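You operate a simulated robot arm through the tools that you are given. There is no shell and no other tool.

You run a simulated robot arm. Do the job below in one go: nothing can be reset, and whatever is moved stays where it is left.

Task
Zero the paint meter, then open the cover over its probe.
Fine: shut the cover and switch the meter on first; press ZERO once; leave the meter on.

It is judged by the outcome, as a careful person would: the job done as asked, and still so three seconds after it is handed in. It fails if anything else is knocked over, pushed out of place, dropped, spilled or broken. Lids that push on must go on centred and level and be pressed home; caps that screw on are set level and turned clockwise until they are tight.

Robot
A 7-joint arm with a fingered hand, fixed in place. Base frame: the origin is at the foot of the arm, x ahead of it, y to its left, z up. Lengths are in m, angles in degrees, forces in N, time in s.
Its first joint turns from -166.0 to 166.0 degrees. Payload 4.7 kg.
The TCP is the grasp point between the finger pads, 0.036 m short of the fingertips. In the tool frame z runs along the fingers and y along their closing line. The gripper opens to 0.12 m. The gripper's body begins 0.042 m behind the TCP. The gripper is a hand of 5 fingers: y runs from the thumb to the fingers, the wrist lies at [-0.018, -0.122, -0.21] in the tool frame.
Orientation is that of the tool frame in the base frame, as a unit quaternion [x, y, z, w]. With the fingers straight down and the wrist toward the robot, the tool's x, y and z point along [0, 1, 0], [1, 0, 0] and [0, 0, -1] of the base frame.

Tools
- The arm moves only by the tool arm_command. Its argument "moves" is one flat list of numbers, 6 for each row, row after row: the shift along the tool's x, y, z in units of 40 mm (1.0 is 40 mm), then the turn, a rotation vector about the tool's x, y, z in units of 5 degrees (1.0 is 5 degrees). In form: [x, y, z, wx, wy, wz, x, y, z, wx, wy, wz, ...]. A call has 1 to 20 rows; each row shifts and turns the commanded pose from where the row before left it, along the tool's axes as they then stand. A call with a number of a shift or a turn outside -1 to 1 is refused whole. Each row takes 0.2 s and may step no farther than 0.05 m and 8.6 degrees from the row before; otherwise, the whole call is refused. A pose out of reach is approached as far as the arm can. The call stops where the force on the tool passes 40 N (or 10 N more than at its start, if that is more) or the arm is blocked; 0.2 s more then pass. In this call time passes only in rows, and 0.2 s behind the last. It gives the time, the measured TCP pose, the force on the tool (base axes), the opening and the grip force at its end, in the units of the frame above (readings bear some noise), with the torque about the TCP (base axes, N m) and any sound that the robot's microphone picked up.
- Cameras (640 x 400 px; columns grow to the right, rows downward): "scene" is fixed at [0.3985, -0.5027, 1.4065]; the picture's right is [0.90, -0.43, 0.00], its down [-0.20, -0.41, -0.89] and it looks along [0.39, 0.80, -0.46] (base axes); focal length 329 px, centre (320, 200). "wrist" rides on the gripper at [0.072, -0.091, -0.143] in the tool frame; the picture's right is [-0.80, 0.28, -0.53], its down [-0.53, -0.73, 0.42] and it looks along [-0.27, 0.62, 0.74] (tool axes); focal length 234 px, centre (320, 200). There is no depth. A picture from a camera that has moved, and an enlarged one, comes with that camera's place and axes in the base frame and with its lens.
- grab_frame(camera): a new picture of that camera. No time passes.
- move_fingers(index, middle, ring, little, thumb_bend, thumb_turn): sets how far each is bent, from 0 (flat) to 1 (curled in); at 0.3 the hand is open as for a grip, at 0.7 the pads meet at the TCP. One left out holds its place. A second passes; each finger stops where it meets its share of the squeeze, and holds until it gets a number again. It is the only way to open and close the hand. It gives what a move gives, with no picture; readings hold the bend of each and the force on index, middle, ring, little, thumb and palm. thumb_turn goes from beside the hand (0) to across from the fingers (1), as for a grip.
- zoom(camera, box): a new picture of the part [left, top, right, bottom] of that camera's present view, enlarged. No time passes.
- job_done(): hands the job in; it is judged then, once.

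Nothing tells you positions but the pictures and the camera data. Unless the task says otherwise, let go and move clear before handing in.

The tools are called after "Request:" as a command line: name --argument value ..., lists and objects as JSON in quotes. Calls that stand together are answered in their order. arm_command: Moves the arm, as the interface text tells. Its arguments: {"type":"object","properties":{"moves":{"type":"array"}},"required":["moves"]} The other tools are called the same way: move_fingers (index, middle, ring, little, thumb_bend, thumb_turn) moves the fingers one by one; grab_frame (camera) takes a picture; zoom (camera, box) takes an enlarged picture of a part of a camera's view; job_done () hands the job in.

At the start:

```text
t: 0.0
tool_pos: [0.6677, 0.1272, 1.1179]
tool_rot: [0.707, 0.707, 0.001, 0.001]
wrist_force: [0.1, 0.6, 0.4]
ft_torque: [0.0, 0.0, 0.01]
width: 0.1193
finger_force: 0.0
shape: jaw
bend: [0.3, 0.3, 0.3, 0.3, 0.3, 0.98]
finger forces: [0.0, 0.0, 0.1, 0.0, 0.1, 0.1]
```

scene: 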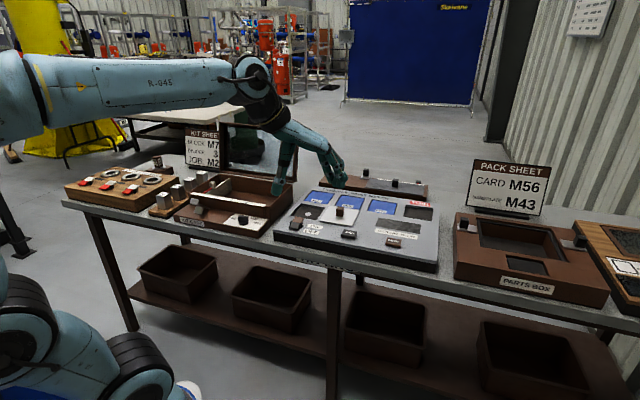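
wrist: 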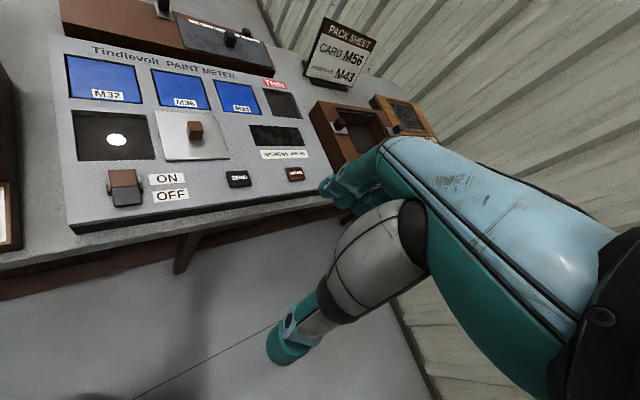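

I see the paint meter panel in the middle of the bench, with a sliding cover next to a probe window, an ON/OFF rocker and a ZERO button. I will look closer before moving anything.

Request:
zoom --camera "scene" --box '[260, 170, 450, 290]'

Request:
zoom --camera "wrist" --box '[50, 30, 350, 220]'

```text
3.33 times, centred on (355, 230) of scene
camera zoom: at [0.3985, -0.5027, 1.4065], right [0.9, -0.43, 0.0], down [-0.2, -0.41, -0.89], along [0.39, 0.8, -0.46], focal length 1096 px, centre (203, 100)
```

zoom: 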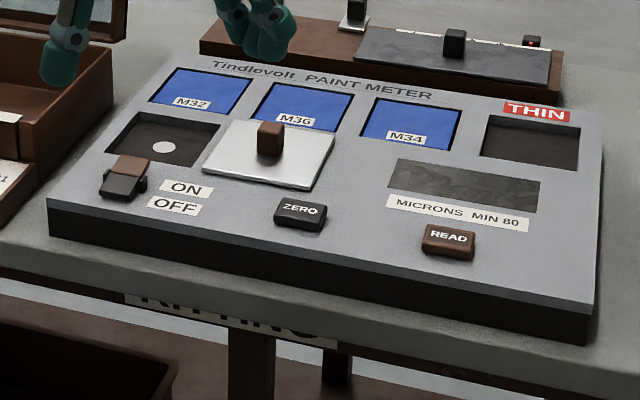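

```text
2.11 times, centred on (200, 125) of wrist
camera zoom: at [0.5767, 0.2008, 1.2621], right [0.28, -0.8, 0.53], down [-0.73, -0.53, -0.42], along [0.62, -0.27, -0.74], focal length 493 px, centre (573, 358)
```

zoom: 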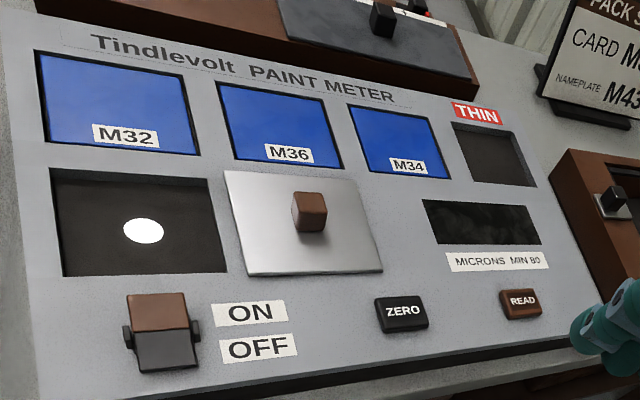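

The meter's top is flat at about z 0.834, turned about 45° to the robot. I place the rocker near (0.73, 0.355), ZERO near (0.854, 0.228), the cover knob near (0.886, 0.342) and the probe near (0.808, 0.432); next I look closely at the hand and the rocker.

Request:
zoom --camera "scene" --box '[230, 50, 390, 200]'

Request:
zoom --camera "wrist" --box '[90, 150, 220, 230]'

Request:
zoom --camera "scene" --box '[270, 195, 350, 245]'

```text
2.67 times, centred on (310, 125) of scene
camera zoom: at [0.3985, -0.5027, 1.4065], right [0.9, -0.43, 0.0], down [-0.2, -0.41, -0.89], along [0.39, 0.8, -0.46], focal length 877 px, centre (347, 400)
```

zoom: 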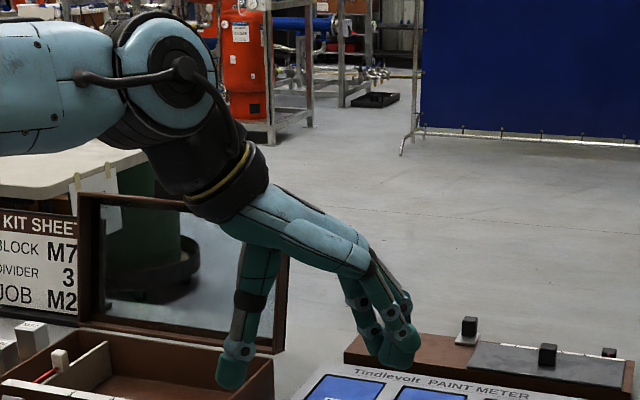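

```text
4.92 times, centred on (155, 190) of wrist
camera zoom: at [0.5767, 0.2008, 1.2621], right [0.28, -0.8, 0.53], down [-0.73, -0.53, -0.42], along [0.62, -0.27, -0.74], focal length 1153 px, centre (1132, 249)
```

zoom: 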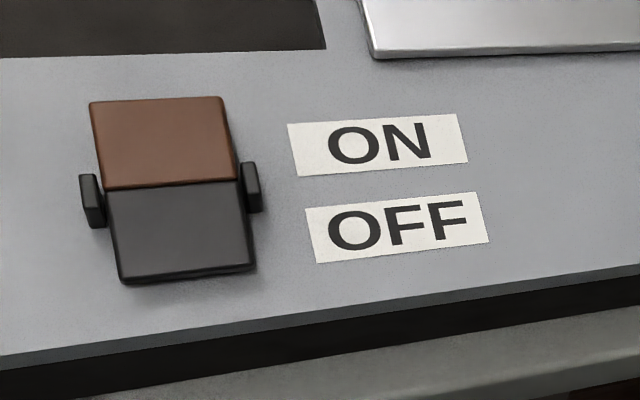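

```text
8.00 times, centred on (310, 220) of scene
camera zoom: at [0.3985, -0.5027, 1.4065], right [0.9, -0.43, 0.0], down [-0.2, -0.41, -0.89], along [0.39, 0.8, -0.46], focal length 2632 px, centre (400, 40)
```

zoom: 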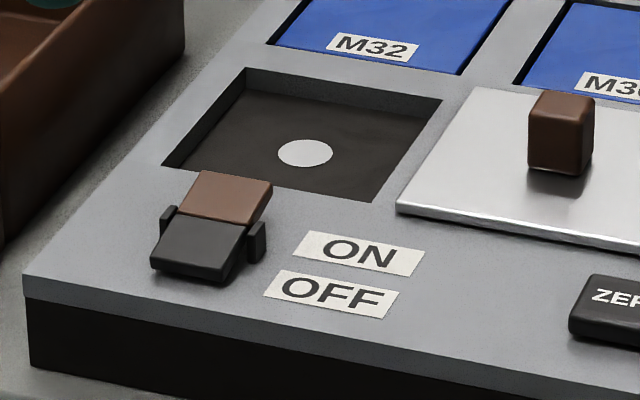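

The OFF (dark) half of the rocker seems to be down and the brown ON half up, with the display dark. I will shape the hand into one pointing finger while still high above the bench and look at it.

Request:
move_fingers --index 0.4 --middle 1 --ring 1 --little 1 --thumb_bend 0.3 --thumb_turn 0

Request:
zoom --camera "scene" --box '[230, 50, 390, 200]'

Request:
grab_frame --camera "wrist"

```text
t: 1.0
tool_pos: [0.6673, 0.1274, 1.1177]
tool_rot: [0.707, 0.707, -0.001, 0.0]
wrist_force: [-0.4, 0.4, -0.5]
ft_torque: [-0.01, 0.01, -0.02]
width: 0.1649
finger_force: 0.1
shape: fingers
bend: [0.4, 1.0, 1.0, 1.0, 0.3, 0.0]
finger forces: [0.0, 0.0, 0.0, 0.1, 0.0, 0.0]
```

```text
2.67 times, centred on (310, 125) of scene
camera zoom: at [0.3985, -0.5027, 1.4065], right [0.9, -0.43, 0.0], down [-0.2, -0.41, -0.89], along [0.39, 0.8, -0.46], focal length 877 px, centre (347, 400)
```

zoom: 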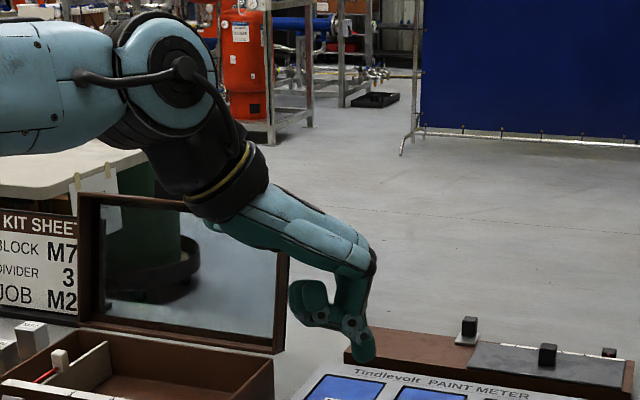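

```text
taken
camera wrist: at [0.5766, 0.2008, 1.2621], right [0.28, -0.8, 0.53], down [-0.73, -0.53, -0.42], along [0.62, -0.27, -0.74], focal length 234 px, centre (320, 200)
```

wrist: 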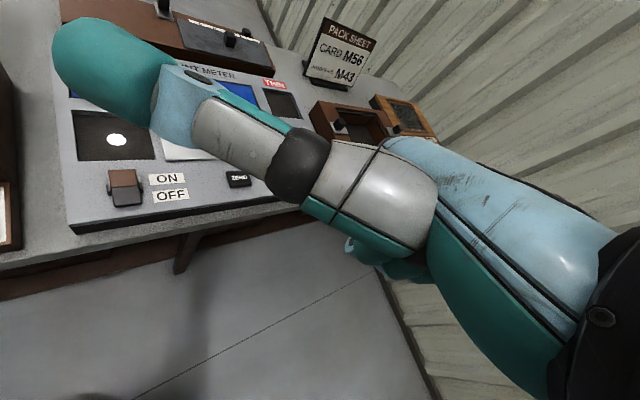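

The thumb beside the hand blocks the wrist camera, so I will fold it back across the palm and look again.

Request:
move_fingers --thumb_bend 0.0 --thumb_turn 1

Request:
zoom --camera "scene" --box '[230, 50, 390, 200]'

Request:
grab_frame --camera "wrist"

```text
t: 2.0
tool_pos: [0.6674, 0.1265, 1.1172]
tool_rot: [0.707, 0.707, 0.0, 0.001]
wrist_force: [0.2, 0.4, 0.3]
ft_torque: [-0.01, 0.03, 0.01]
width: 0.1327
finger_force: 0.1
shape: fingers
bend: [0.4, 1.0, 1.0, 1.0, 0.0, 0.95]
finger forces: [0.0, 0.0, 0.0, 0.0, 0.0, 0.0]
```

```text
2.67 times, centred on (310, 125) of scene
camera zoom: at [0.3985, -0.5027, 1.4065], right [0.9, -0.43, 0.0], down [-0.2, -0.41, -0.89], along [0.39, 0.8, -0.46], focal length 877 px, centre (347, 400)
```

zoom: 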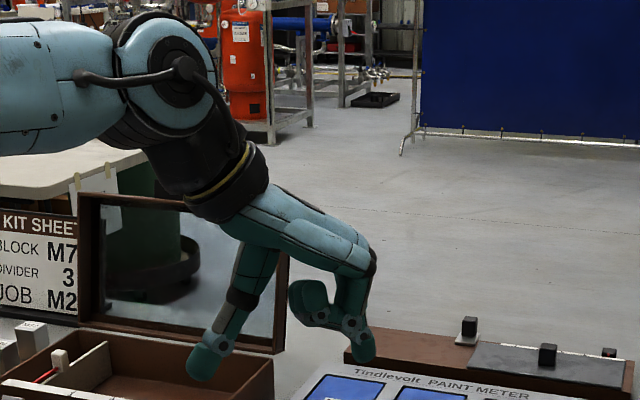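

```text
taken
camera wrist: at [0.5766, 0.2008, 1.2621], right [0.28, -0.8, 0.53], down [-0.73, -0.53, -0.42], along [0.62, -0.27, -0.74], focal length 234 px, centre (320, 200)
```

wrist: 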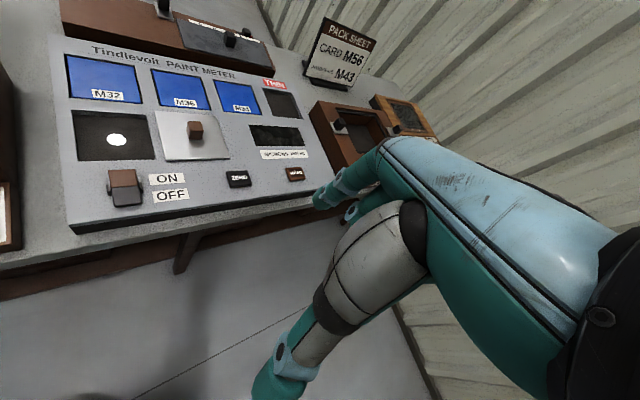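

The thumb still hangs low; I will curl it in and see whether it clears the index tip.

Request:
move_fingers --thumb_bend 1.0 --thumb_turn 1

Request:
zoom --camera "scene" --box '[230, 50, 390, 200]'

Request:
grab_frame --camera "wrist"

```text
t: 3.0
tool_pos: [0.6668, 0.1282, 1.1183]
tool_rot: [0.707, 0.708, 0.0, -0.001]
wrist_force: [0.2, -0.2, 0.2]
ft_torque: [0.01, -0.04, -0.02]
width: 0.0275
finger_force: 0.1
shape: fingers
bend: [0.37, 1.0, 1.0, 1.0, 0.95, 1.0]
finger forces: [0.1, 0.0, 0.0, 0.0, 0.0, 0.1]
```

```text
2.67 times, centred on (310, 125) of scene
camera zoom: at [0.3985, -0.5027, 1.4065], right [0.9, -0.43, 0.0], down [-0.2, -0.41, -0.89], along [0.39, 0.8, -0.46], focal length 877 px, centre (347, 400)
```

zoom: 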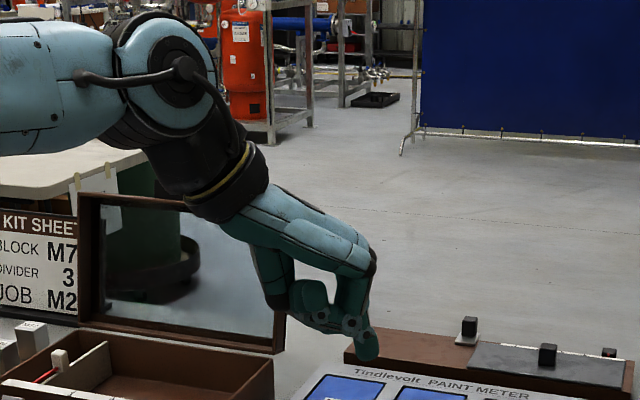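

```text
taken
camera wrist: at [0.5766, 0.2008, 1.2621], right [0.28, -0.8, 0.53], down [-0.73, -0.53, -0.42], along [0.62, -0.27, -0.74], focal length 234 px, centre (320, 200)
```

wrist: 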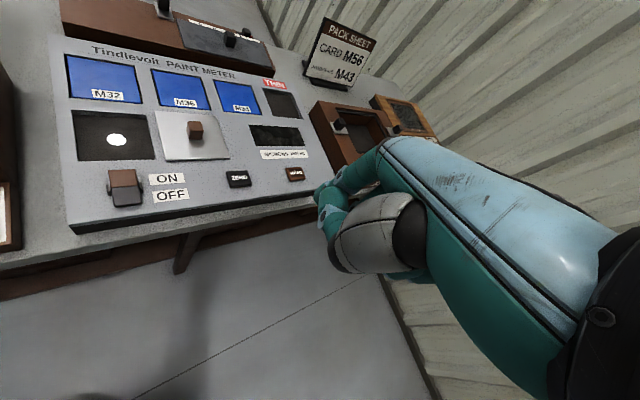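

The hand is now a pointing index with the thumb tucked in. I zoom on the fingertip in both cameras to fix its place in the tool frame.

Request:
zoom --camera "wrist" --box '[270, 140, 430, 240]'

Request:
zoom --camera "scene" --box '[320, 150, 384, 190]'

```text
4.00 times, centred on (350, 190) of wrist
camera zoom: at [0.5766, 0.2008, 1.2621], right [0.28, -0.8, 0.53], down [-0.73, -0.53, -0.42], along [0.62, -0.27, -0.74], focal length 937 px, centre (200, 240)
```

zoom: 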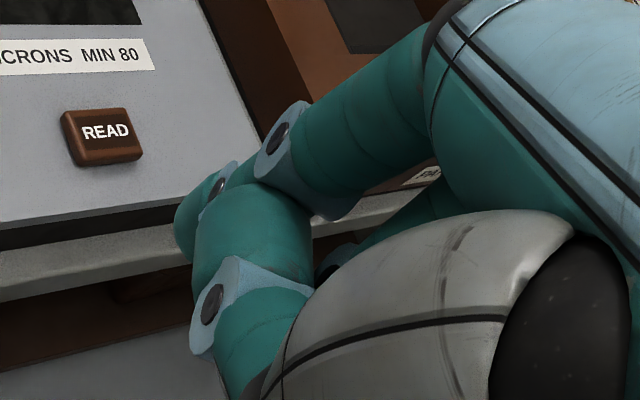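

```text
10.00 times, centred on (352, 170) of scene
camera zoom: at [0.3985, -0.5027, 1.4065], right [0.9, -0.43, 0.0], down [-0.2, -0.41, -0.89], along [0.39, 0.8, -0.46], focal length 3290 px, centre (0, 500)
```

zoom: 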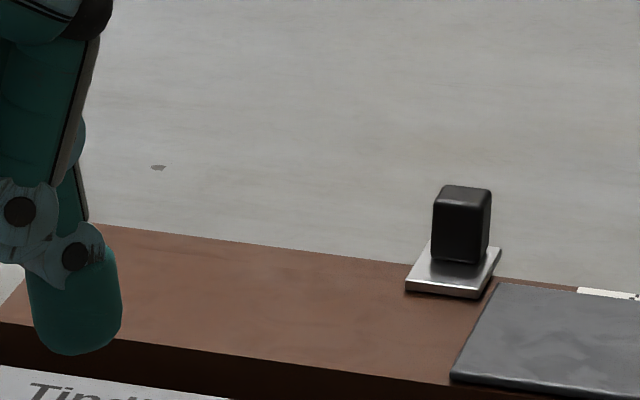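

The index tip sits about 6 cm ahead of the TCP and 4.5 cm below it, with roughly 2–3 cm clearance under the curled fingers. I will straighten the index a bit more and pitch the hand about 20° to gain clearance, then move over toward the meter at height.

Request:
move_fingers --index 0.2 --thumb_bend 1.0

Request:
arm_command --moves '[0, 0, 0, 1, 0, 0, 0, 0, 0, 1, 0, 0, 0, 0, 0, 1, 0, 0, 0, 0, 0, 1, 0, 0]'

Request:
zoom --camera "scene" --box '[230, 50, 390, 200]'

Request:
grab_frame --camera "wrist"

```text
t: 4.0
tool_pos: [0.6659, 0.1281, 1.1179]
tool_rot: [0.707, 0.707, 0.0, 0.001]
wrist_force: [-0.4, 0.1, -0.3]
ft_torque: [-0.01, 0.02, 0.01]
width: 0.0408
finger_force: 0.0
shape: fingers
bend: [0.2, 1.0, 1.0, 1.0, 1.0, 1.0]
finger forces: [0.1, 0.1, 0.0, 0.0, 0.0, 0.1]
```

```text
t: 5.0
tool_pos: [0.6677, 0.1281, 1.1181]
tool_rot: [0.696, 0.697, -0.124, -0.123]
wrist_force: [0.1, -0.1, 1.0]
ft_torque: [-0.02, -0.04, -0.01]
width: 0.0409
finger_force: 0.0
shape: fingers
bend: [0.2, 1.0, 1.0, 1.0, 1.0, 1.0]
finger forces: [0.0, 0.0, 0.0, 0.0, 0.0, 0.0]
```

```text
2.67 times, centred on (310, 125) of scene
camera zoom: at [0.3985, -0.5027, 1.4065], right [0.9, -0.43, 0.0], down [-0.2, -0.41, -0.89], along [0.39, 0.8, -0.46], focal length 877 px, centre (347, 400)
```

zoom: 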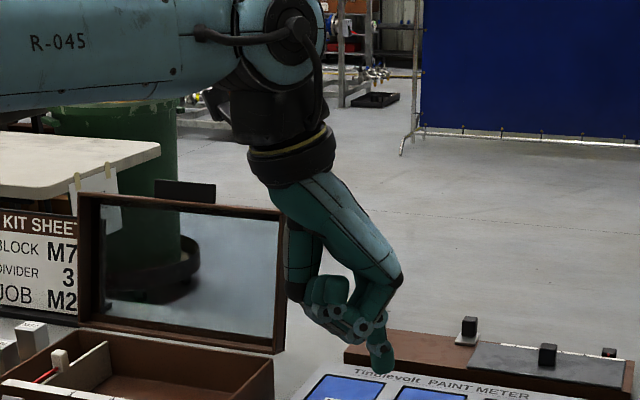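

```text
taken
camera wrist: at [0.6312, 0.201, 1.2848], right [0.44, -0.8, 0.4], down [-0.83, -0.53, -0.15], along [0.33, -0.27, -0.91], focal length 234 px, centre (320, 200)
```

wrist: 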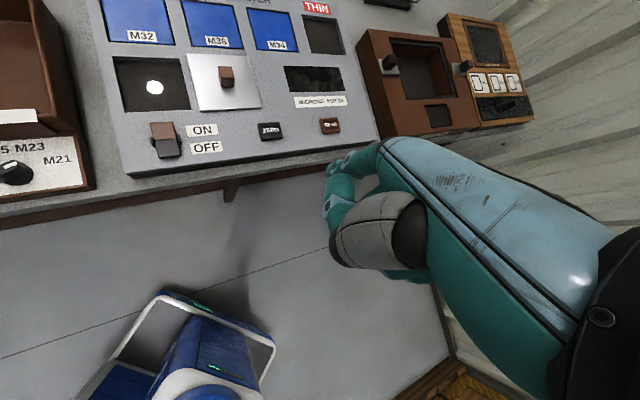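

Clearance improved. Zooming to relocate the index tip in this pose.

Request:
zoom --camera "wrist" --box '[290, 130, 418, 210]'

Request:
zoom --camera "scene" --box '[320, 140, 400, 190]'

```text
5.00 times, centred on (354, 170) of wrist
camera zoom: at [0.6312, 0.201, 1.2848], right [0.44, -0.8, 0.4], down [-0.83, -0.53, -0.15], along [0.33, -0.27, -0.91], focal length 1171 px, centre (150, 350)
```

zoom: 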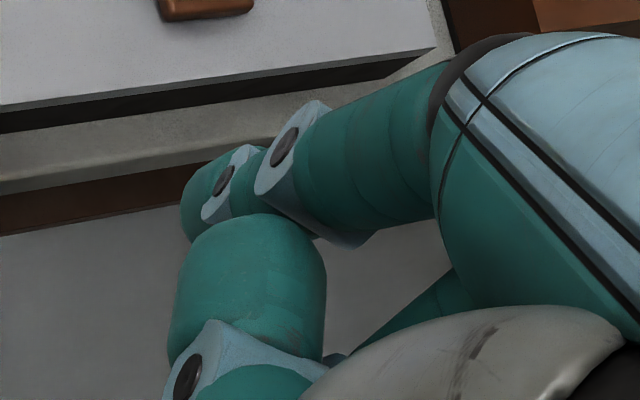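

```text
8.00 times, centred on (360, 165) of scene
camera zoom: at [0.3985, -0.5027, 1.4065], right [0.9, -0.43, 0.0], down [-0.2, -0.41, -0.89], along [0.39, 0.8, -0.46], focal length 2632 px, centre (0, 480)
```

zoom: 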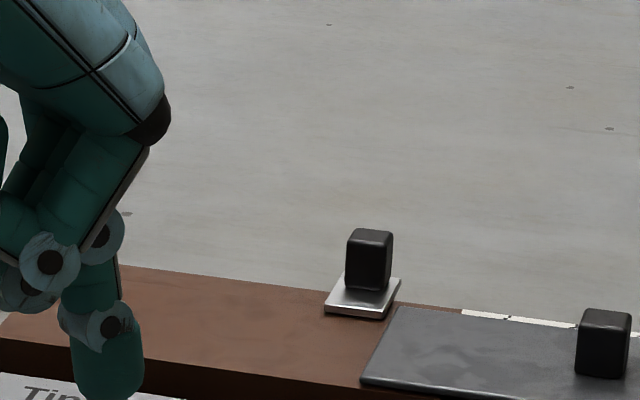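

The index tip is about 7.9 cm ahead of and 6.3 cm below the TCP in this pitched pose. I turn the hand 45° to line up with the meter and move above and to the right of the cover knob, staying high.

Request:
arm_command --moves '[0, 0, 0, 0, -0.342, -0.94, 0, 0, 0, 0, -0.342, -0.94, 0, 0, 0, 0, -0.342, -0.94, 0, 0, 0, 0, -0.342, -0.94, 0, 0, 0, 0, -0.342, -0.94, 0, 0, 0, 0, -0.342, -0.94, 0, 0, 0, 0, -0.342, -0.94, 0, 0, 0, 0, -0.342, -0.94, 0, 0, 0, 0, -0.342, -0.94, -0.218, 0.884, 0.058, 0, 0, 0, -0.218, 0.884, 0.058, 0, 0, 0, -0.218, 0.884, 0.058, 0, 0, 0, -0.218, 0.884, 0.058, 0, 0, 0, -0.218, 0.884, 0.058, 0, 0, 0, -0.218, 0.884, 0.058, 0, 0, 0, -0.218, 0.884, 0.058, 0, 0, 0]'

Request:
grab_frame --camera "scene"

Request:
grab_frame --camera "wrist"

```text
t: 8.4
tool_pos: [0.8713, 0.2441, 1.0197]
tool_rot: [0.377, 0.91, -0.161, -0.066]
wrist_force: [-0.7, 0.3, 0.9]
ft_torque: [0.02, -0.09, -0.01]
width: 0.0411
finger_force: 0.1
shape: fingers
bend: [0.2, 1.0, 1.0, 1.0, 1.0, 1.0]
finger forces: [0.0, 0.0, 0.0, 0.0, 0.0, 0.1]
```

```text
taken
```

scene: 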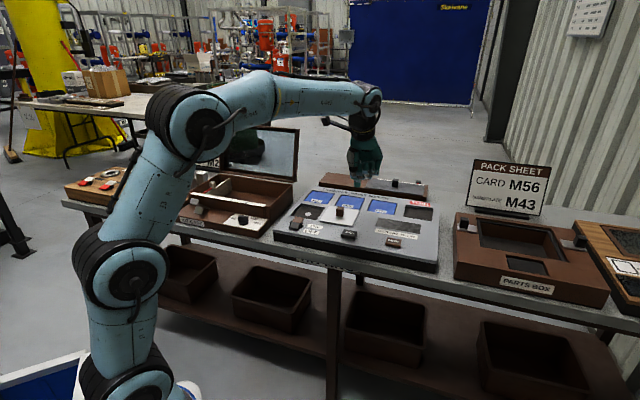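

```text
taken
camera wrist: at [0.7945, 0.2698, 1.1858], right [0.88, -0.26, 0.4], down [-0.21, -0.97, -0.15], along [0.42, 0.05, -0.9], focal length 234 px, centre (320, 200)
```

wrist: 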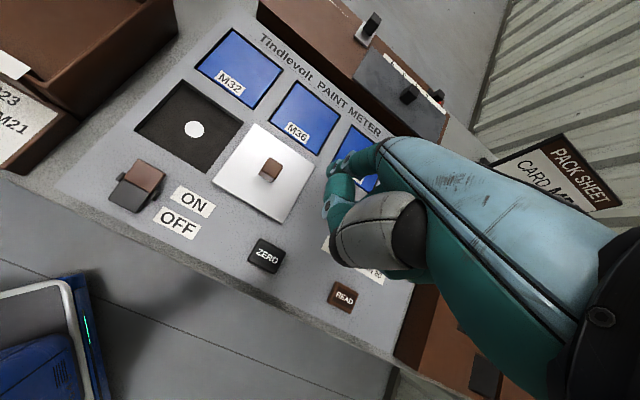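

The positions agree with my earlier estimates. I zoom in on the fingertip and knob from both cameras before descending beside the knob.

Request:
zoom --camera "wrist" --box '[210, 110, 402, 230]'

Request:
zoom --camera "scene" --box '[310, 130, 422, 200]'

```text
3.33 times, centred on (306, 170) of wrist
camera zoom: at [0.7945, 0.2698, 1.1858], right [0.88, -0.26, 0.4], down [-0.21, -0.97, -0.15], along [0.42, 0.05, -0.9], focal length 781 px, centre (367, 300)
```

zoom: 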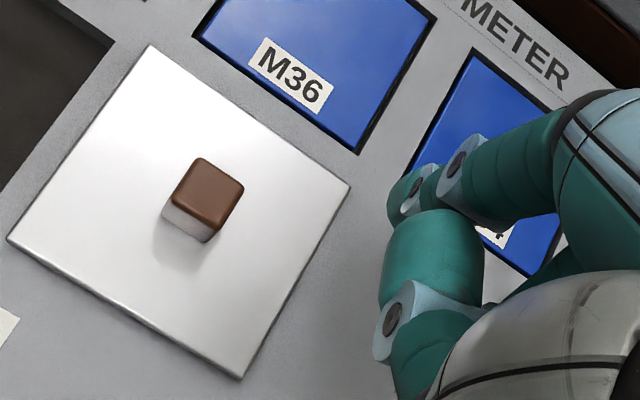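

```text
5.71 times, centred on (366, 165) of scene
camera zoom: at [0.3985, -0.5027, 1.4065], right [0.9, -0.43, 0.0], down [-0.2, -0.41, -0.89], along [0.39, 0.8, -0.46], focal length 1880 px, centre (57, 400)
```

zoom: 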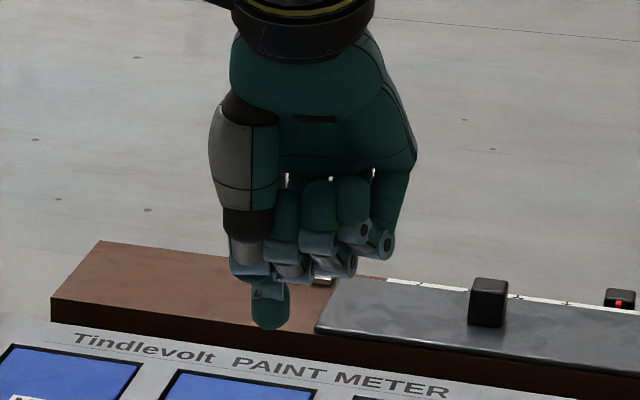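

The tip estimate checks out in both views: tip at about (0.922, 0.305, 0.957), right of the knob and level with its centre line. I lower the tip to about 0.872 and look again.

Request:
arm_command --moves '[0, 0.182, 0.5, 0, 0, 0, 0, 0.182, 0.5, 0, 0, 0, 0, 0.182, 0.5, 0, 0, 0, 0, 0.182, 0.5, 0, 0, 0]'

Request:
zoom --camera "scene" --box '[310, 150, 422, 220]'

Request:
grab_frame --camera "wrist"

```text
t: 9.4
tool_pos: [0.8699, 0.2451, 0.9314]
tool_rot: [0.377, 0.91, -0.161, -0.066]
wrist_force: [-0.2, -0.1, 0.0]
ft_torque: [0.01, -0.04, -0.04]
width: 0.0413
finger_force: 0.1
shape: fingers
bend: [0.2, 1.0, 1.0, 1.0, 1.0, 1.0]
finger forces: [0.0, 0.0, 0.1, 0.1, 0.0, 0.0]
```

```text
5.71 times, centred on (366, 185) of scene
camera zoom: at [0.3985, -0.5027, 1.4065], right [0.9, -0.43, 0.0], down [-0.2, -0.41, -0.89], along [0.39, 0.8, -0.46], focal length 1880 px, centre (57, 286)
```

zoom: 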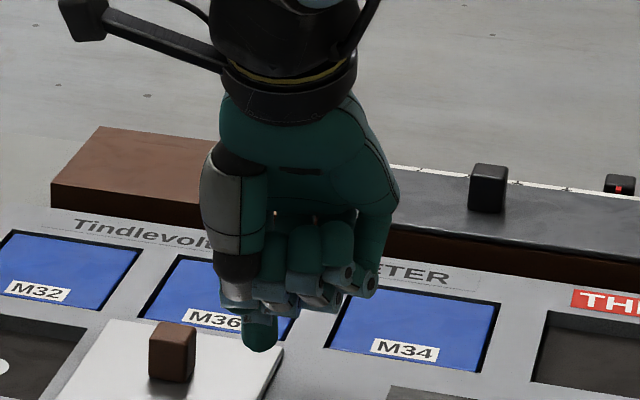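

```text
taken
camera wrist: at [0.7939, 0.2718, 1.0987], right [0.88, -0.26, 0.4], down [-0.21, -0.97, -0.15], along [0.42, 0.05, -0.91], focal length 234 px, centre (320, 200)
```

wrist: 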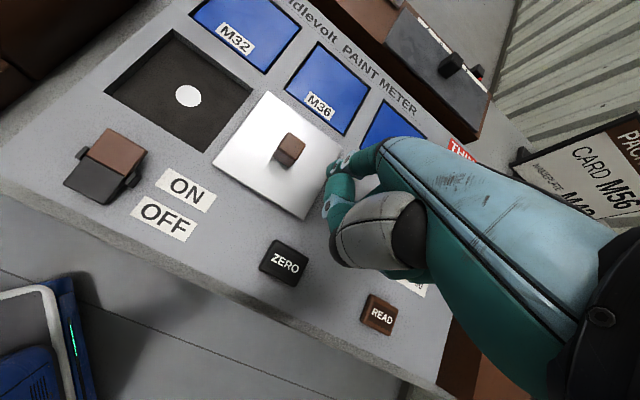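

The tip is at about z 0.869, level with the top of the knob and 5 cm to its right. I lower it another 2 cm and creep left until it meets the knob.

Request:
arm_command --moves '[0, 0.085, 0.235, 0, 0, 0, 0, 0.085, 0.235, 0, 0, 0, 0.25, 0, 0, 0, 0, 0, 0.25, 0, 0, 0, 0, 0, 0.25, 0, 0, 0, 0, 0, 0.25, 0, 0, 0, 0, 0]'

Request:
zoom --camera "scene" --box '[290, 170, 386, 230]'

Request:
grab_frame --camera "wrist"

```text
t: 10.8
tool_pos: [0.8438, 0.274, 0.9117]
tool_rot: [0.377, 0.91, -0.16, -0.067]
wrist_force: [0.9, -0.3, 0.3]
ft_torque: [0.03, -0.05, -0.11]
width: 0.041
finger_force: 0.5
shape: fingers
bend: [0.2, 1.0, 1.0, 1.0, 1.0, 1.0]
finger forces: [1.3, 0.0, 0.0, 0.0, 0.0, 0.0]
```

```text
6.67 times, centred on (338, 200) of scene
camera zoom: at [0.3985, -0.5027, 1.4065], right [0.9, -0.43, 0.0], down [-0.2, -0.41, -0.89], along [0.39, 0.8, -0.46], focal length 2193 px, centre (200, 200)
```

zoom: 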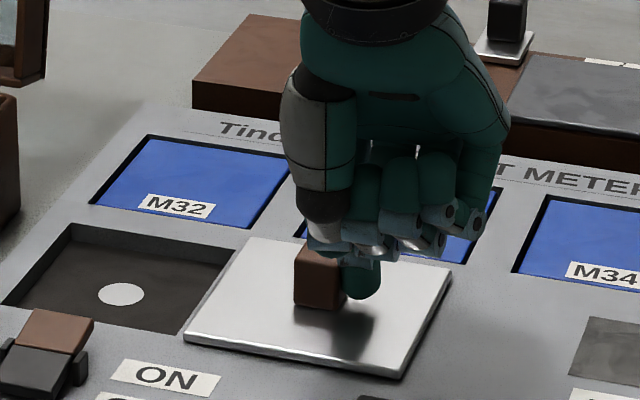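

```text
taken
camera wrist: at [0.7662, 0.2996, 1.0788], right [0.88, -0.26, 0.4], down [-0.21, -0.97, -0.15], along [0.42, 0.05, -0.91], focal length 234 px, centre (320, 200)
```

wrist: 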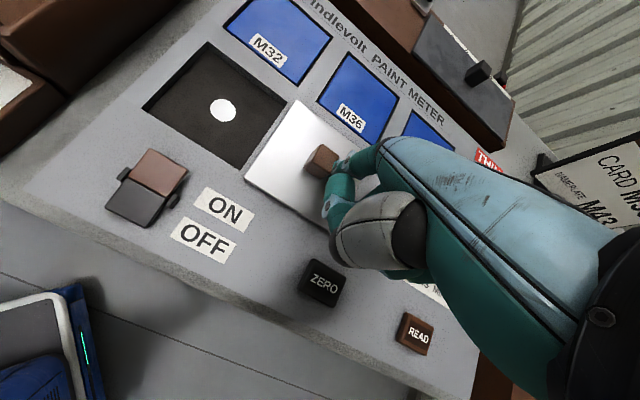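

The finger touches the knob's right side. I push it left in small steps along the slide, watching the force.

Request:
arm_command --moves '[0.3, 0, 0, 0, 0, 0, 0.3, 0, 0, 0, 0, 0, 0.3, 0, 0, 0, 0, 0, 0.3, 0, 0, 0, 0, 0, 0.3, 0, 0, 0, 0, 0]'

Request:
zoom --camera "scene" --box '[270, 170, 382, 240]'

Request:
grab_frame --camera "wrist"

```text
t: 12.0
tool_pos: [0.8007, 0.3159, 0.9121]
tool_rot: [0.377, 0.91, -0.161, -0.066]
wrist_force: [0.8, -0.8, -0.6]
ft_torque: [-0.07, 0.0, -0.06]
width: 0.0407
finger_force: 0.7
shape: fingers
bend: [0.2, 1.0, 1.0, 1.0, 1.0, 1.0]
finger forces: [1.0, 0.1, 0.1, 0.1, 0.1, 0.1]
```

```text
5.71 times, centred on (326, 205) of scene
camera zoom: at [0.3985, -0.5027, 1.4065], right [0.9, -0.43, 0.0], down [-0.2, -0.41, -0.89], along [0.39, 0.8, -0.46], focal length 1880 px, centre (286, 171)
```

zoom: 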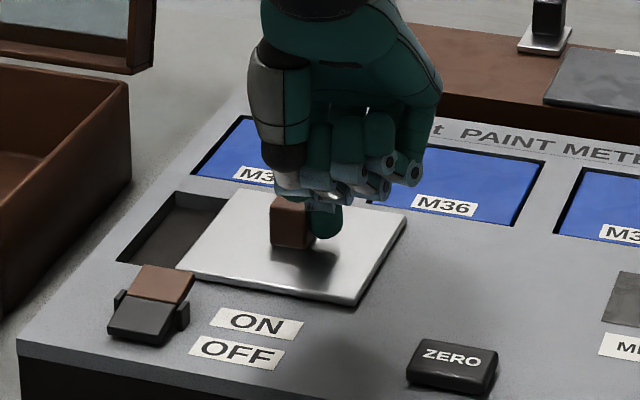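

```text
taken
camera wrist: at [0.7242, 0.343, 1.0795], right [0.88, -0.26, 0.4], down [-0.21, -0.97, -0.15], along [0.42, 0.05, -0.91], focal length 234 px, centre (320, 200)
```

wrist: 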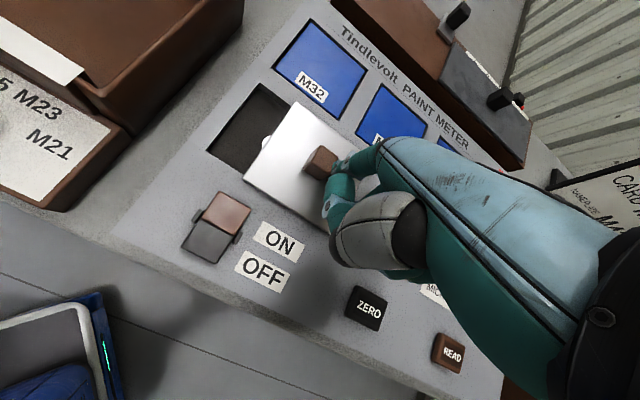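

The cover slides easily with about 1 N. I continue left about 5.5 cm to bring it over the probe, looking for the end stop.

Request:
arm_command --moves '[0.25, 0, 0, 0, 0, 0, 0.25, 0, 0, 0, 0, 0, 0.25, 0, 0, 0, 0, 0, 0.25, 0, 0, 0, 0, 0, 0.2, 0, 0, 0, 0, 0]'

Request:
zoom --camera "scene" --box '[270, 170, 382, 240]'

Request:
grab_frame --camera "wrist"

```text
t: 13.2
tool_pos: [0.7658, 0.3494, 0.9141]
tool_rot: [0.377, 0.91, -0.161, -0.066]
wrist_force: [1.9, -0.8, -0.7]
ft_torque: [-0.09, -0.02, -0.09]
width: 0.0408
finger_force: 0.3
shape: fingers
bend: [0.2, 1.0, 1.0, 1.0, 1.0, 1.0]
finger forces: [1.3, 0.0, 0.0, 0.1, 0.0, 0.1]
```

```text
5.71 times, centred on (326, 205) of scene
camera zoom: at [0.3985, -0.5027, 1.4065], right [0.9, -0.43, 0.0], down [-0.2, -0.41, -0.89], along [0.39, 0.8, -0.46], focal length 1880 px, centre (286, 171)
```

zoom: 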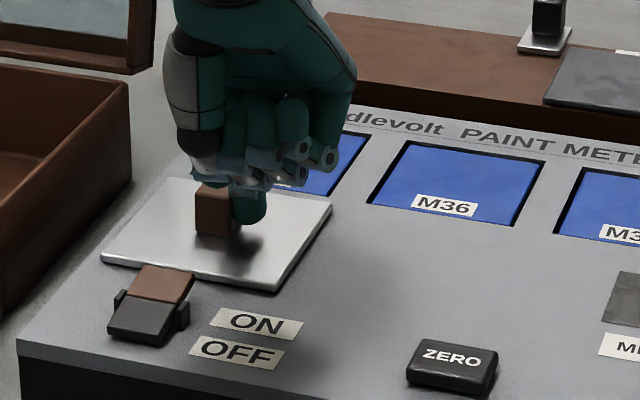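

```text
taken
camera wrist: at [0.6895, 0.3767, 1.0805], right [0.88, -0.26, 0.4], down [-0.21, -0.97, -0.15], along [0.42, 0.05, -0.91], focal length 234 px, centre (320, 200)
```

wrist: 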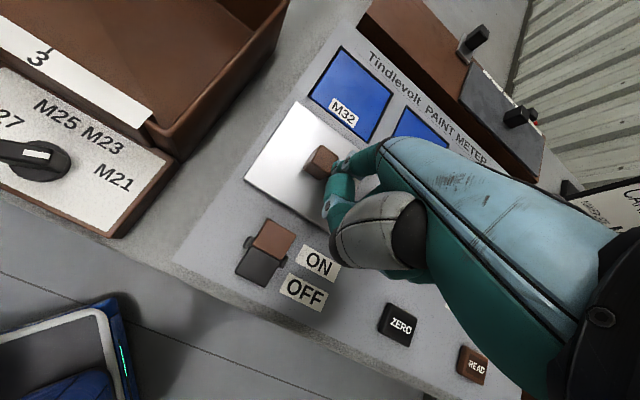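

The plate now covers the whole well. I nudge in small steps to find the end stop so that it is fully shut.

Request:
arm_command --moves '[0.1, 0, 0, 0, 0, 0, 0.1, 0, 0, 0, 0, 0]'

Request:
zoom --camera "scene" --box '[270, 170, 382, 240]'

```text
t: 13.8
tool_pos: [0.761, 0.3548, 0.9128]
tool_rot: [0.377, 0.91, -0.161, -0.067]
wrist_force: [5.5, -6.4, 1.1]
ft_torque: [-0.17, -0.22, -0.6]
width: 0.0413
finger_force: 3.8
shape: fingers
bend: [0.2, 1.0, 1.0, 1.0, 1.0, 1.0]
finger forces: [8.2, 0.0, 0.0, 0.1, 0.1, 0.0]
```

```text
5.71 times, centred on (326, 205) of scene
camera zoom: at [0.3985, -0.5027, 1.4065], right [0.9, -0.43, 0.0], down [-0.2, -0.41, -0.89], along [0.39, 0.8, -0.46], focal length 1880 px, centre (286, 171)
```

zoom: 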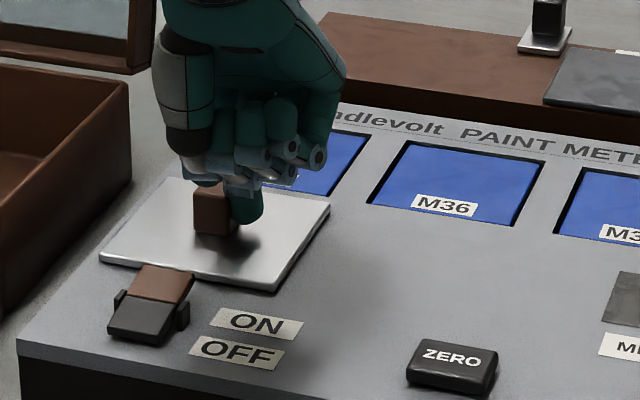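

The force rose to about 8 N, so the cover is at its stop, shut. I back off right, rise, and hover over the brown ON half of the rocker.

Request:
arm_command --moves '[-0.5, 0, 0, 0, 0, 0, 0, -0.257, -0.705, 0, 0, 0, 0, -0.257, -0.705, 0, 0, 0, 0.275, -0.666, 0.242, 0, 0, 0, 0.275, -0.666, 0.242, 0, 0, 0, 0.275, -0.666, 0.242, 0, 0, 0]'

Request:
zoom --camera "scene" --box '[250, 170, 362, 240]'

Request:
grab_frame --camera "wrist"

```text
t: 15.2
tool_pos: [0.6915, 0.3065, 0.9717]
tool_rot: [0.377, 0.91, -0.161, -0.066]
wrist_force: [1.1, 0.4, -0.7]
ft_torque: [-0.01, 0.03, -0.01]
width: 0.0409
finger_force: 0.0
shape: fingers
bend: [0.2, 1.0, 1.0, 1.0, 1.0, 1.0]
finger forces: [0.0, 0.1, 0.0, 0.0, 0.0, 0.0]
```

```text
5.71 times, centred on (306, 205) of scene
camera zoom: at [0.3985, -0.5027, 1.4065], right [0.9, -0.43, 0.0], down [-0.2, -0.41, -0.89], along [0.39, 0.8, -0.46], focal length 1880 px, centre (400, 171)
```

zoom: 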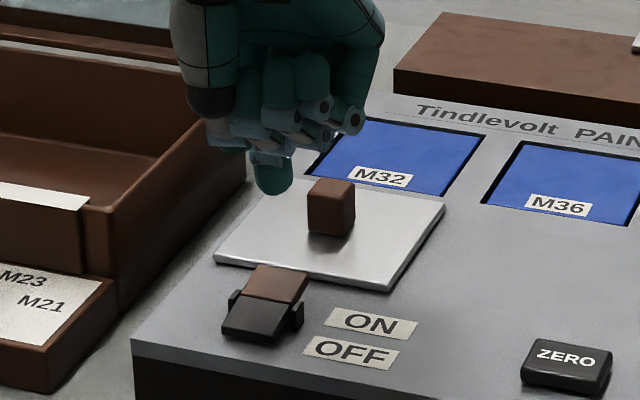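

```text
taken
camera wrist: at [0.6158, 0.3319, 1.139], right [0.88, -0.26, 0.4], down [-0.21, -0.97, -0.15], along [0.42, 0.05, -0.91], focal length 234 px, centre (320, 200)
```

wrist: 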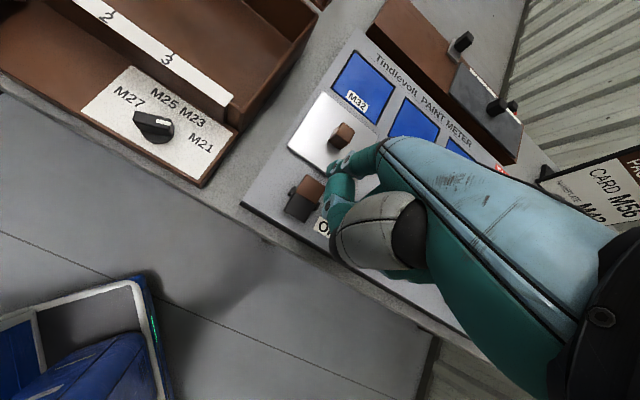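

The fingertip is right above the middle of the brown ON half (F 0.787 vs 0.785). I descend in 1 cm steps to just above it.

Request:
arm_command --moves '[0, 0.16, 0.21, 0, 0, 0, 0, 0.0855, 0.235, 0, 0, 0, 0, 0.0855, 0.235, 0, 0, 0, 0, 0.0855, 0.235, 0, 0, 0]'

Request:
zoom --camera "scene" --box '[260, 185, 340, 235]'

Request:
grab_frame --camera "wrist"

```text
t: 16.2
tool_pos: [0.6938, 0.3081, 0.9322]
tool_rot: [0.377, 0.91, -0.16, -0.067]
wrist_force: [-0.5, 0.0, -0.4]
ft_torque: [0.01, 0.01, -0.03]
width: 0.041
finger_force: 0.0
shape: fingers
bend: [0.2, 1.0, 1.0, 1.0, 1.0, 1.0]
finger forces: [0.0, 0.1, 0.1, 0.0, 0.1, 0.0]
```

```text
8.00 times, centred on (300, 210) of scene
camera zoom: at [0.3985, -0.5027, 1.4065], right [0.9, -0.43, 0.0], down [-0.2, -0.41, -0.89], along [0.39, 0.8, -0.46], focal length 2632 px, centre (480, 120)
```

zoom: 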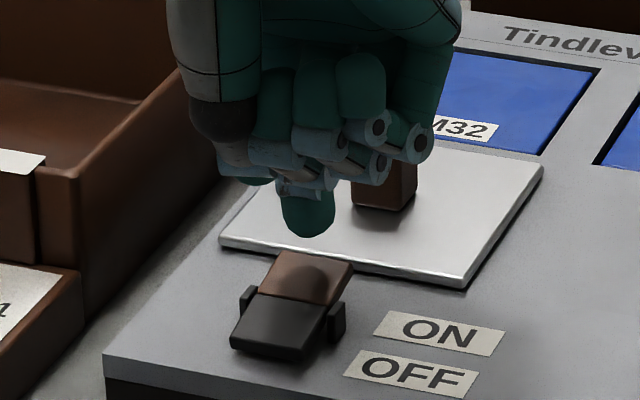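

```text
taken
camera wrist: at [0.6175, 0.3339, 1.099], right [0.88, -0.26, 0.4], down [-0.21, -0.97, -0.15], along [0.42, 0.05, -0.91], focal length 234 px, centre (320, 200)
```

wrist: 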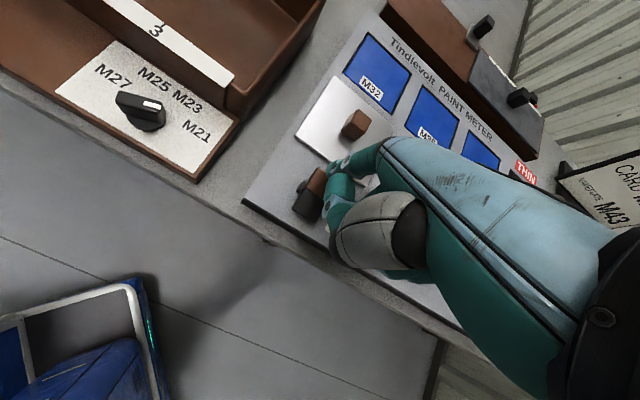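

Tip is about 1.5 cm above the ON half, well centred. I press down in 5 mm steps.

Request:
arm_command --moves '[0, 0.043, 0.1175, 0, 0, 0, 0, 0.043, 0.1175, 0, 0, 0, 0, 0.043, 0.1175, 0, 0, 0, 0, 0.043, 0.1175, 0, 0, 0]'

Request:
zoom --camera "scene" --box '[260, 185, 340, 235]'

```text
t: 17.2
tool_pos: [0.6926, 0.3067, 0.9128]
tool_rot: [0.376, 0.91, -0.162, -0.067]
wrist_force: [-0.2, -0.4, -0.1]
ft_torque: [-0.01, 0.0, 0.03]
width: 0.0411
finger_force: 0.0
shape: fingers
bend: [0.2, 1.0, 1.0, 1.0, 1.0, 1.0]
finger forces: [0.0, 0.0, 0.0, 0.0, 0.0, 0.1]
```

```text
8.00 times, centred on (300, 210) of scene
camera zoom: at [0.3985, -0.5027, 1.4065], right [0.9, -0.43, 0.0], down [-0.2, -0.41, -0.89], along [0.39, 0.8, -0.46], focal length 2632 px, centre (480, 120)
```

zoom: 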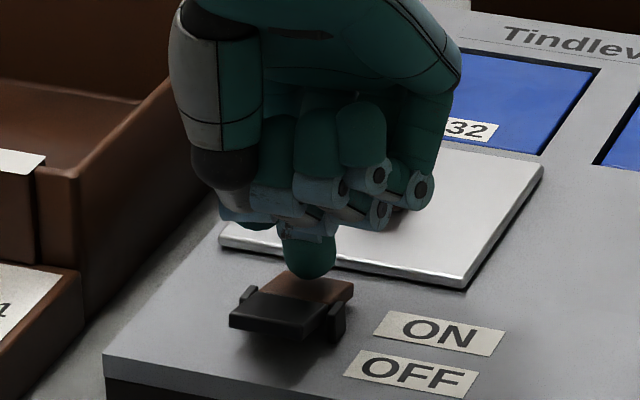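

The rocker has tipped: the dark OFF end now stands up and the brown ON end is down. I raise the finger and check the rocker and display.

Request:
arm_command --moves '[0, -0.171, -0.47, 0, 0, 0, 0, -0.342, -0.94, 0, 0, 0, 0, -0.342, -0.94, 0, 0, 0]'

Request:
zoom --camera "scene" --box '[270, 180, 446, 290]'

Request:
zoom --camera "scene" --box '[270, 195, 350, 245]'

Request:
grab_frame --camera "wrist"

```text
t: 18.0
tool_pos: [0.693, 0.305, 1.0145]
tool_rot: [0.376, 0.91, -0.162, -0.067]
wrist_force: [1.2, 1.3, -0.6]
ft_torque: [-0.01, 0.05, -0.01]
width: 0.041
finger_force: 0.0
shape: fingers
bend: [0.2, 1.0, 1.0, 1.0, 1.0, 1.0]
finger forces: [0.0, 0.1, 0.0, 0.1, 0.0, 0.0]
```

```text
3.64 times, centred on (358, 235) of scene
camera zoom: at [0.3985, -0.5027, 1.4065], right [0.9, -0.43, 0.0], down [-0.2, -0.41, -0.89], along [0.39, 0.8, -0.46], focal length 1196 px, centre (182, 73)
```

zoom: 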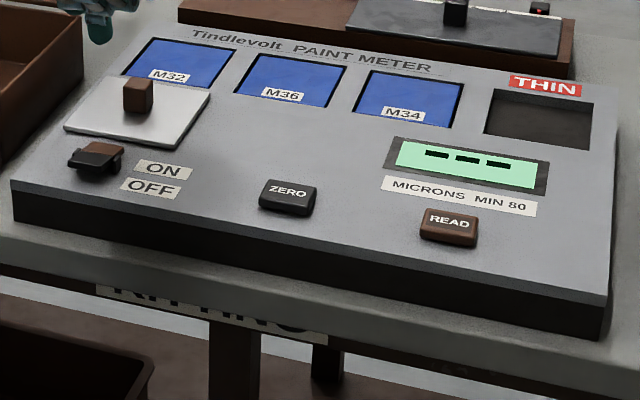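

```text
8.00 times, centred on (310, 220) of scene
camera zoom: at [0.3985, -0.5027, 1.4065], right [0.9, -0.43, 0.0], down [-0.2, -0.41, -0.89], along [0.39, 0.8, -0.46], focal length 2632 px, centre (400, 40)
```

zoom: 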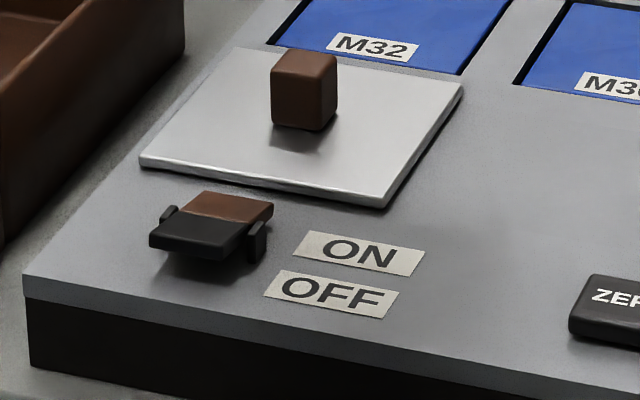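

```text
taken
camera wrist: at [0.6163, 0.3323, 1.1807], right [0.88, -0.26, 0.4], down [-0.21, -0.97, -0.15], along [0.42, 0.05, -0.91], focal length 234 px, centre (320, 200)
```

wrist: 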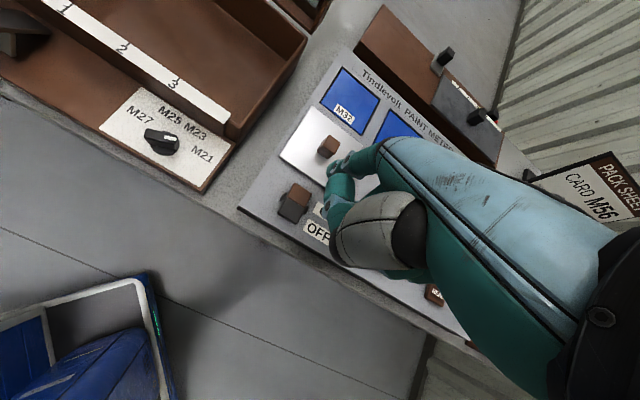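

The display lit up with "---", so the meter is on and the cover is still shut. Next I move the fingertip to hover above ZERO at about (0.852, 0.228).

Request:
arm_command --moves '[-0.868, -0.012, 0.27, 0, 0, 0, -0.868, -0.012, 0.27, 0, 0, 0, -0.868, -0.012, 0.27, 0, 0, 0, -0.868, -0.012, 0.27, 0, 0, 0, -0.868, -0.012, 0.27, 0, 0, 0]'

Request:
zoom --camera "scene" --box '[310, 190, 406, 250]'

Request:
zoom --camera "wrist" --box '[210, 110, 402, 230]'

```text
t: 19.2
tool_pos: [0.8041, 0.1693, 0.9626]
tool_rot: [0.377, 0.91, -0.16, -0.067]
wrist_force: [-1.0, -0.5, -1.2]
ft_torque: [-0.04, -0.02, 0.04]
width: 0.041
finger_force: 0.0
shape: fingers
bend: [0.2, 1.0, 1.0, 1.0, 1.0, 1.0]
finger forces: [0.0, 0.0, 0.1, 0.1, 0.0, 0.0]
```

```text
6.67 times, centred on (358, 220) of scene
camera zoom: at [0.3985, -0.5027, 1.4065], right [0.9, -0.43, 0.0], down [-0.2, -0.41, -0.89], along [0.39, 0.8, -0.46], focal length 2193 px, centre (67, 67)
```

zoom: 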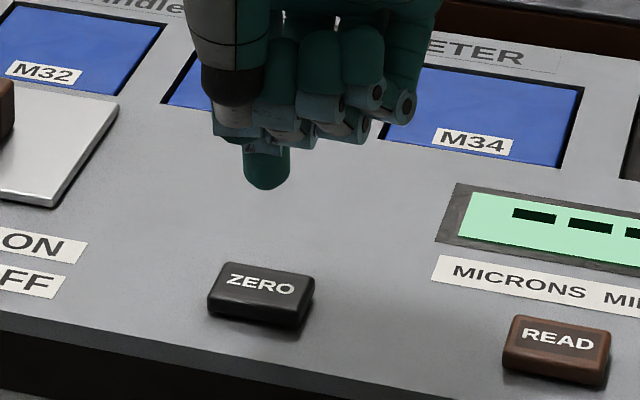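

```text
3.33 times, centred on (306, 170) of wrist
camera zoom: at [0.7269, 0.1954, 1.1298], right [0.88, -0.25, 0.4], down [-0.21, -0.97, -0.15], along [0.42, 0.05, -0.9], focal length 781 px, centre (367, 300)
```

zoom: 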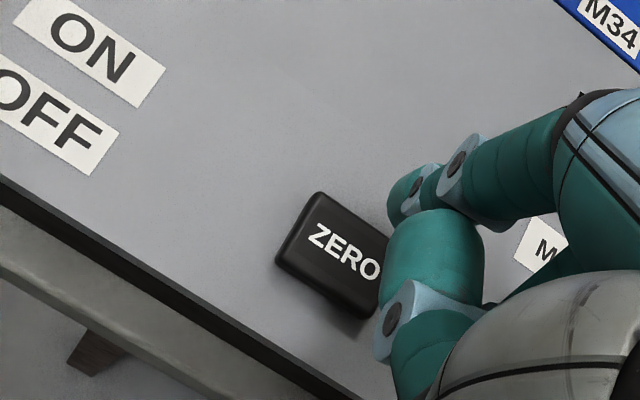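

The tip is directly over ZERO in both views. I come down to about 1 cm above the button.

Request:
arm_command --moves '[0, 0.171, 0.47, 0, 0, 0, 0, 0.171, 0.47, 0, 0, 0]'

Request:
zoom --camera "scene" --box '[310, 190, 406, 250]'

```text
t: 19.8
tool_pos: [0.803, 0.168, 0.9233]
tool_rot: [0.377, 0.91, -0.16, -0.067]
wrist_force: [-0.1, 0.0, 0.1]
ft_torque: [0.0, -0.02, 0.02]
width: 0.0407
finger_force: 0.0
shape: fingers
bend: [0.2, 1.0, 1.0, 1.0, 1.0, 1.0]
finger forces: [0.1, 0.0, 0.0, 0.0, 0.1, 0.1]
```

```text
6.67 times, centred on (358, 220) of scene
camera zoom: at [0.3985, -0.5027, 1.4065], right [0.9, -0.43, 0.0], down [-0.2, -0.41, -0.89], along [0.39, 0.8, -0.46], focal length 2193 px, centre (67, 67)
```

zoom: 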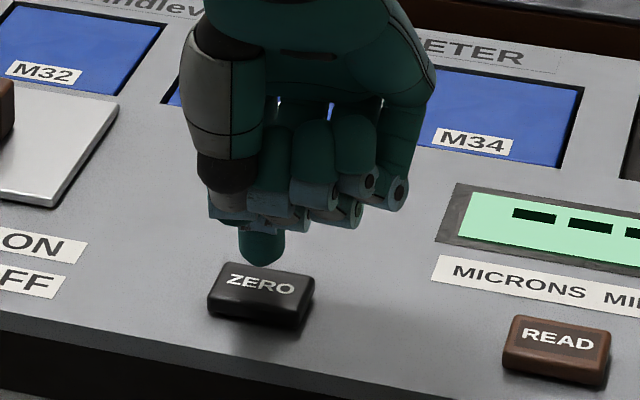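

Still aligned, about a centimetre above the button. I press straight down in 3 mm steps until it gives.

Request:
arm_command --moves '[0, 0.026, 0.07, 0, 0, 0, 0, 0.026, 0.07, 0, 0, 0, 0, 0.026, 0.07, 0, 0, 0, 0, 0.026, 0.07, 0, 0, 0]'

Request:
zoom --camera "scene" --box '[310, 190, 422, 260]'

```text
t: 20.8
tool_pos: [0.8026, 0.1689, 0.9111]
tool_rot: [0.377, 0.91, -0.16, -0.067]
wrist_force: [0.9, -0.2, -0.3]
ft_torque: [-0.01, -0.03, -0.03]
width: 0.0409
finger_force: 0.2
shape: fingers
bend: [0.2, 1.0, 1.0, 1.0, 1.0, 1.0]
finger forces: [0.3, 0.0, 0.0, 0.1, 0.1, 0.0]
```

```text
5.71 times, centred on (366, 225) of scene
camera zoom: at [0.3985, -0.5027, 1.4065], right [0.9, -0.43, 0.0], down [-0.2, -0.41, -0.89], along [0.39, 0.8, -0.46], focal length 1880 px, centre (57, 57)
```

zoom: 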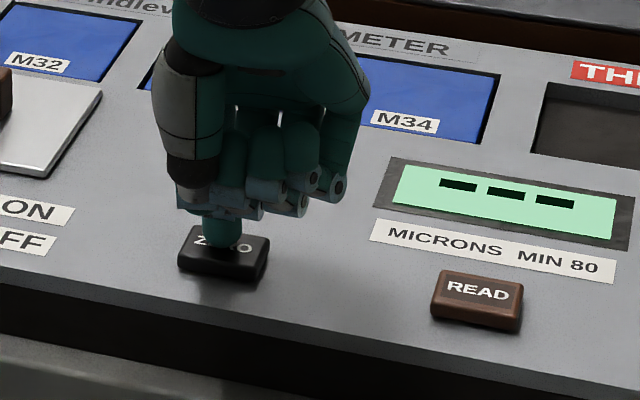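

Light contact now (0.3 N), and the display still shows "---". I continue pressing gently.

Request:
arm_command --moves '[0, 0.017, 0.047, 0, 0, 0, 0, 0.017, 0.047, 0, 0, 0]'

Request:
zoom --camera "scene" --box '[310, 190, 422, 260]'

```text
t: 21.4
tool_pos: [0.8026, 0.1691, 0.9079]
tool_rot: [0.376, 0.91, -0.16, -0.067]
wrist_force: [0.2, 0.3, 2.7]
ft_torque: [0.12, -0.12, -0.03]
width: 0.0412
finger_force: 1.3
shape: fingers
bend: [0.2, 1.0, 1.0, 1.0, 1.0, 1.0]
finger forces: [1.7, 0.0, 0.0, 0.0, 0.1, 0.0]
```

```text
5.71 times, centred on (366, 225) of scene
camera zoom: at [0.3985, -0.5027, 1.4065], right [0.9, -0.43, 0.0], down [-0.2, -0.41, -0.89], along [0.39, 0.8, -0.46], focal length 1880 px, centre (57, 57)
```

zoom: 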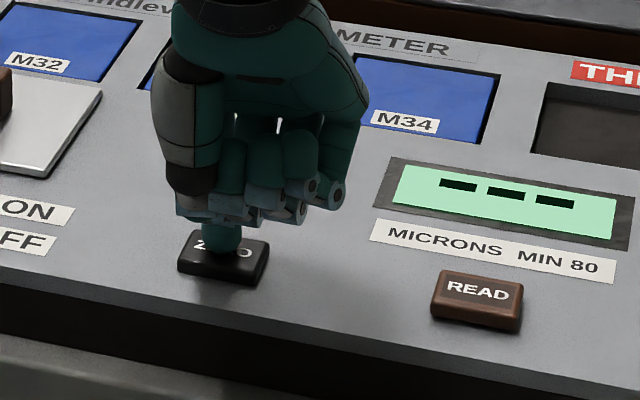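

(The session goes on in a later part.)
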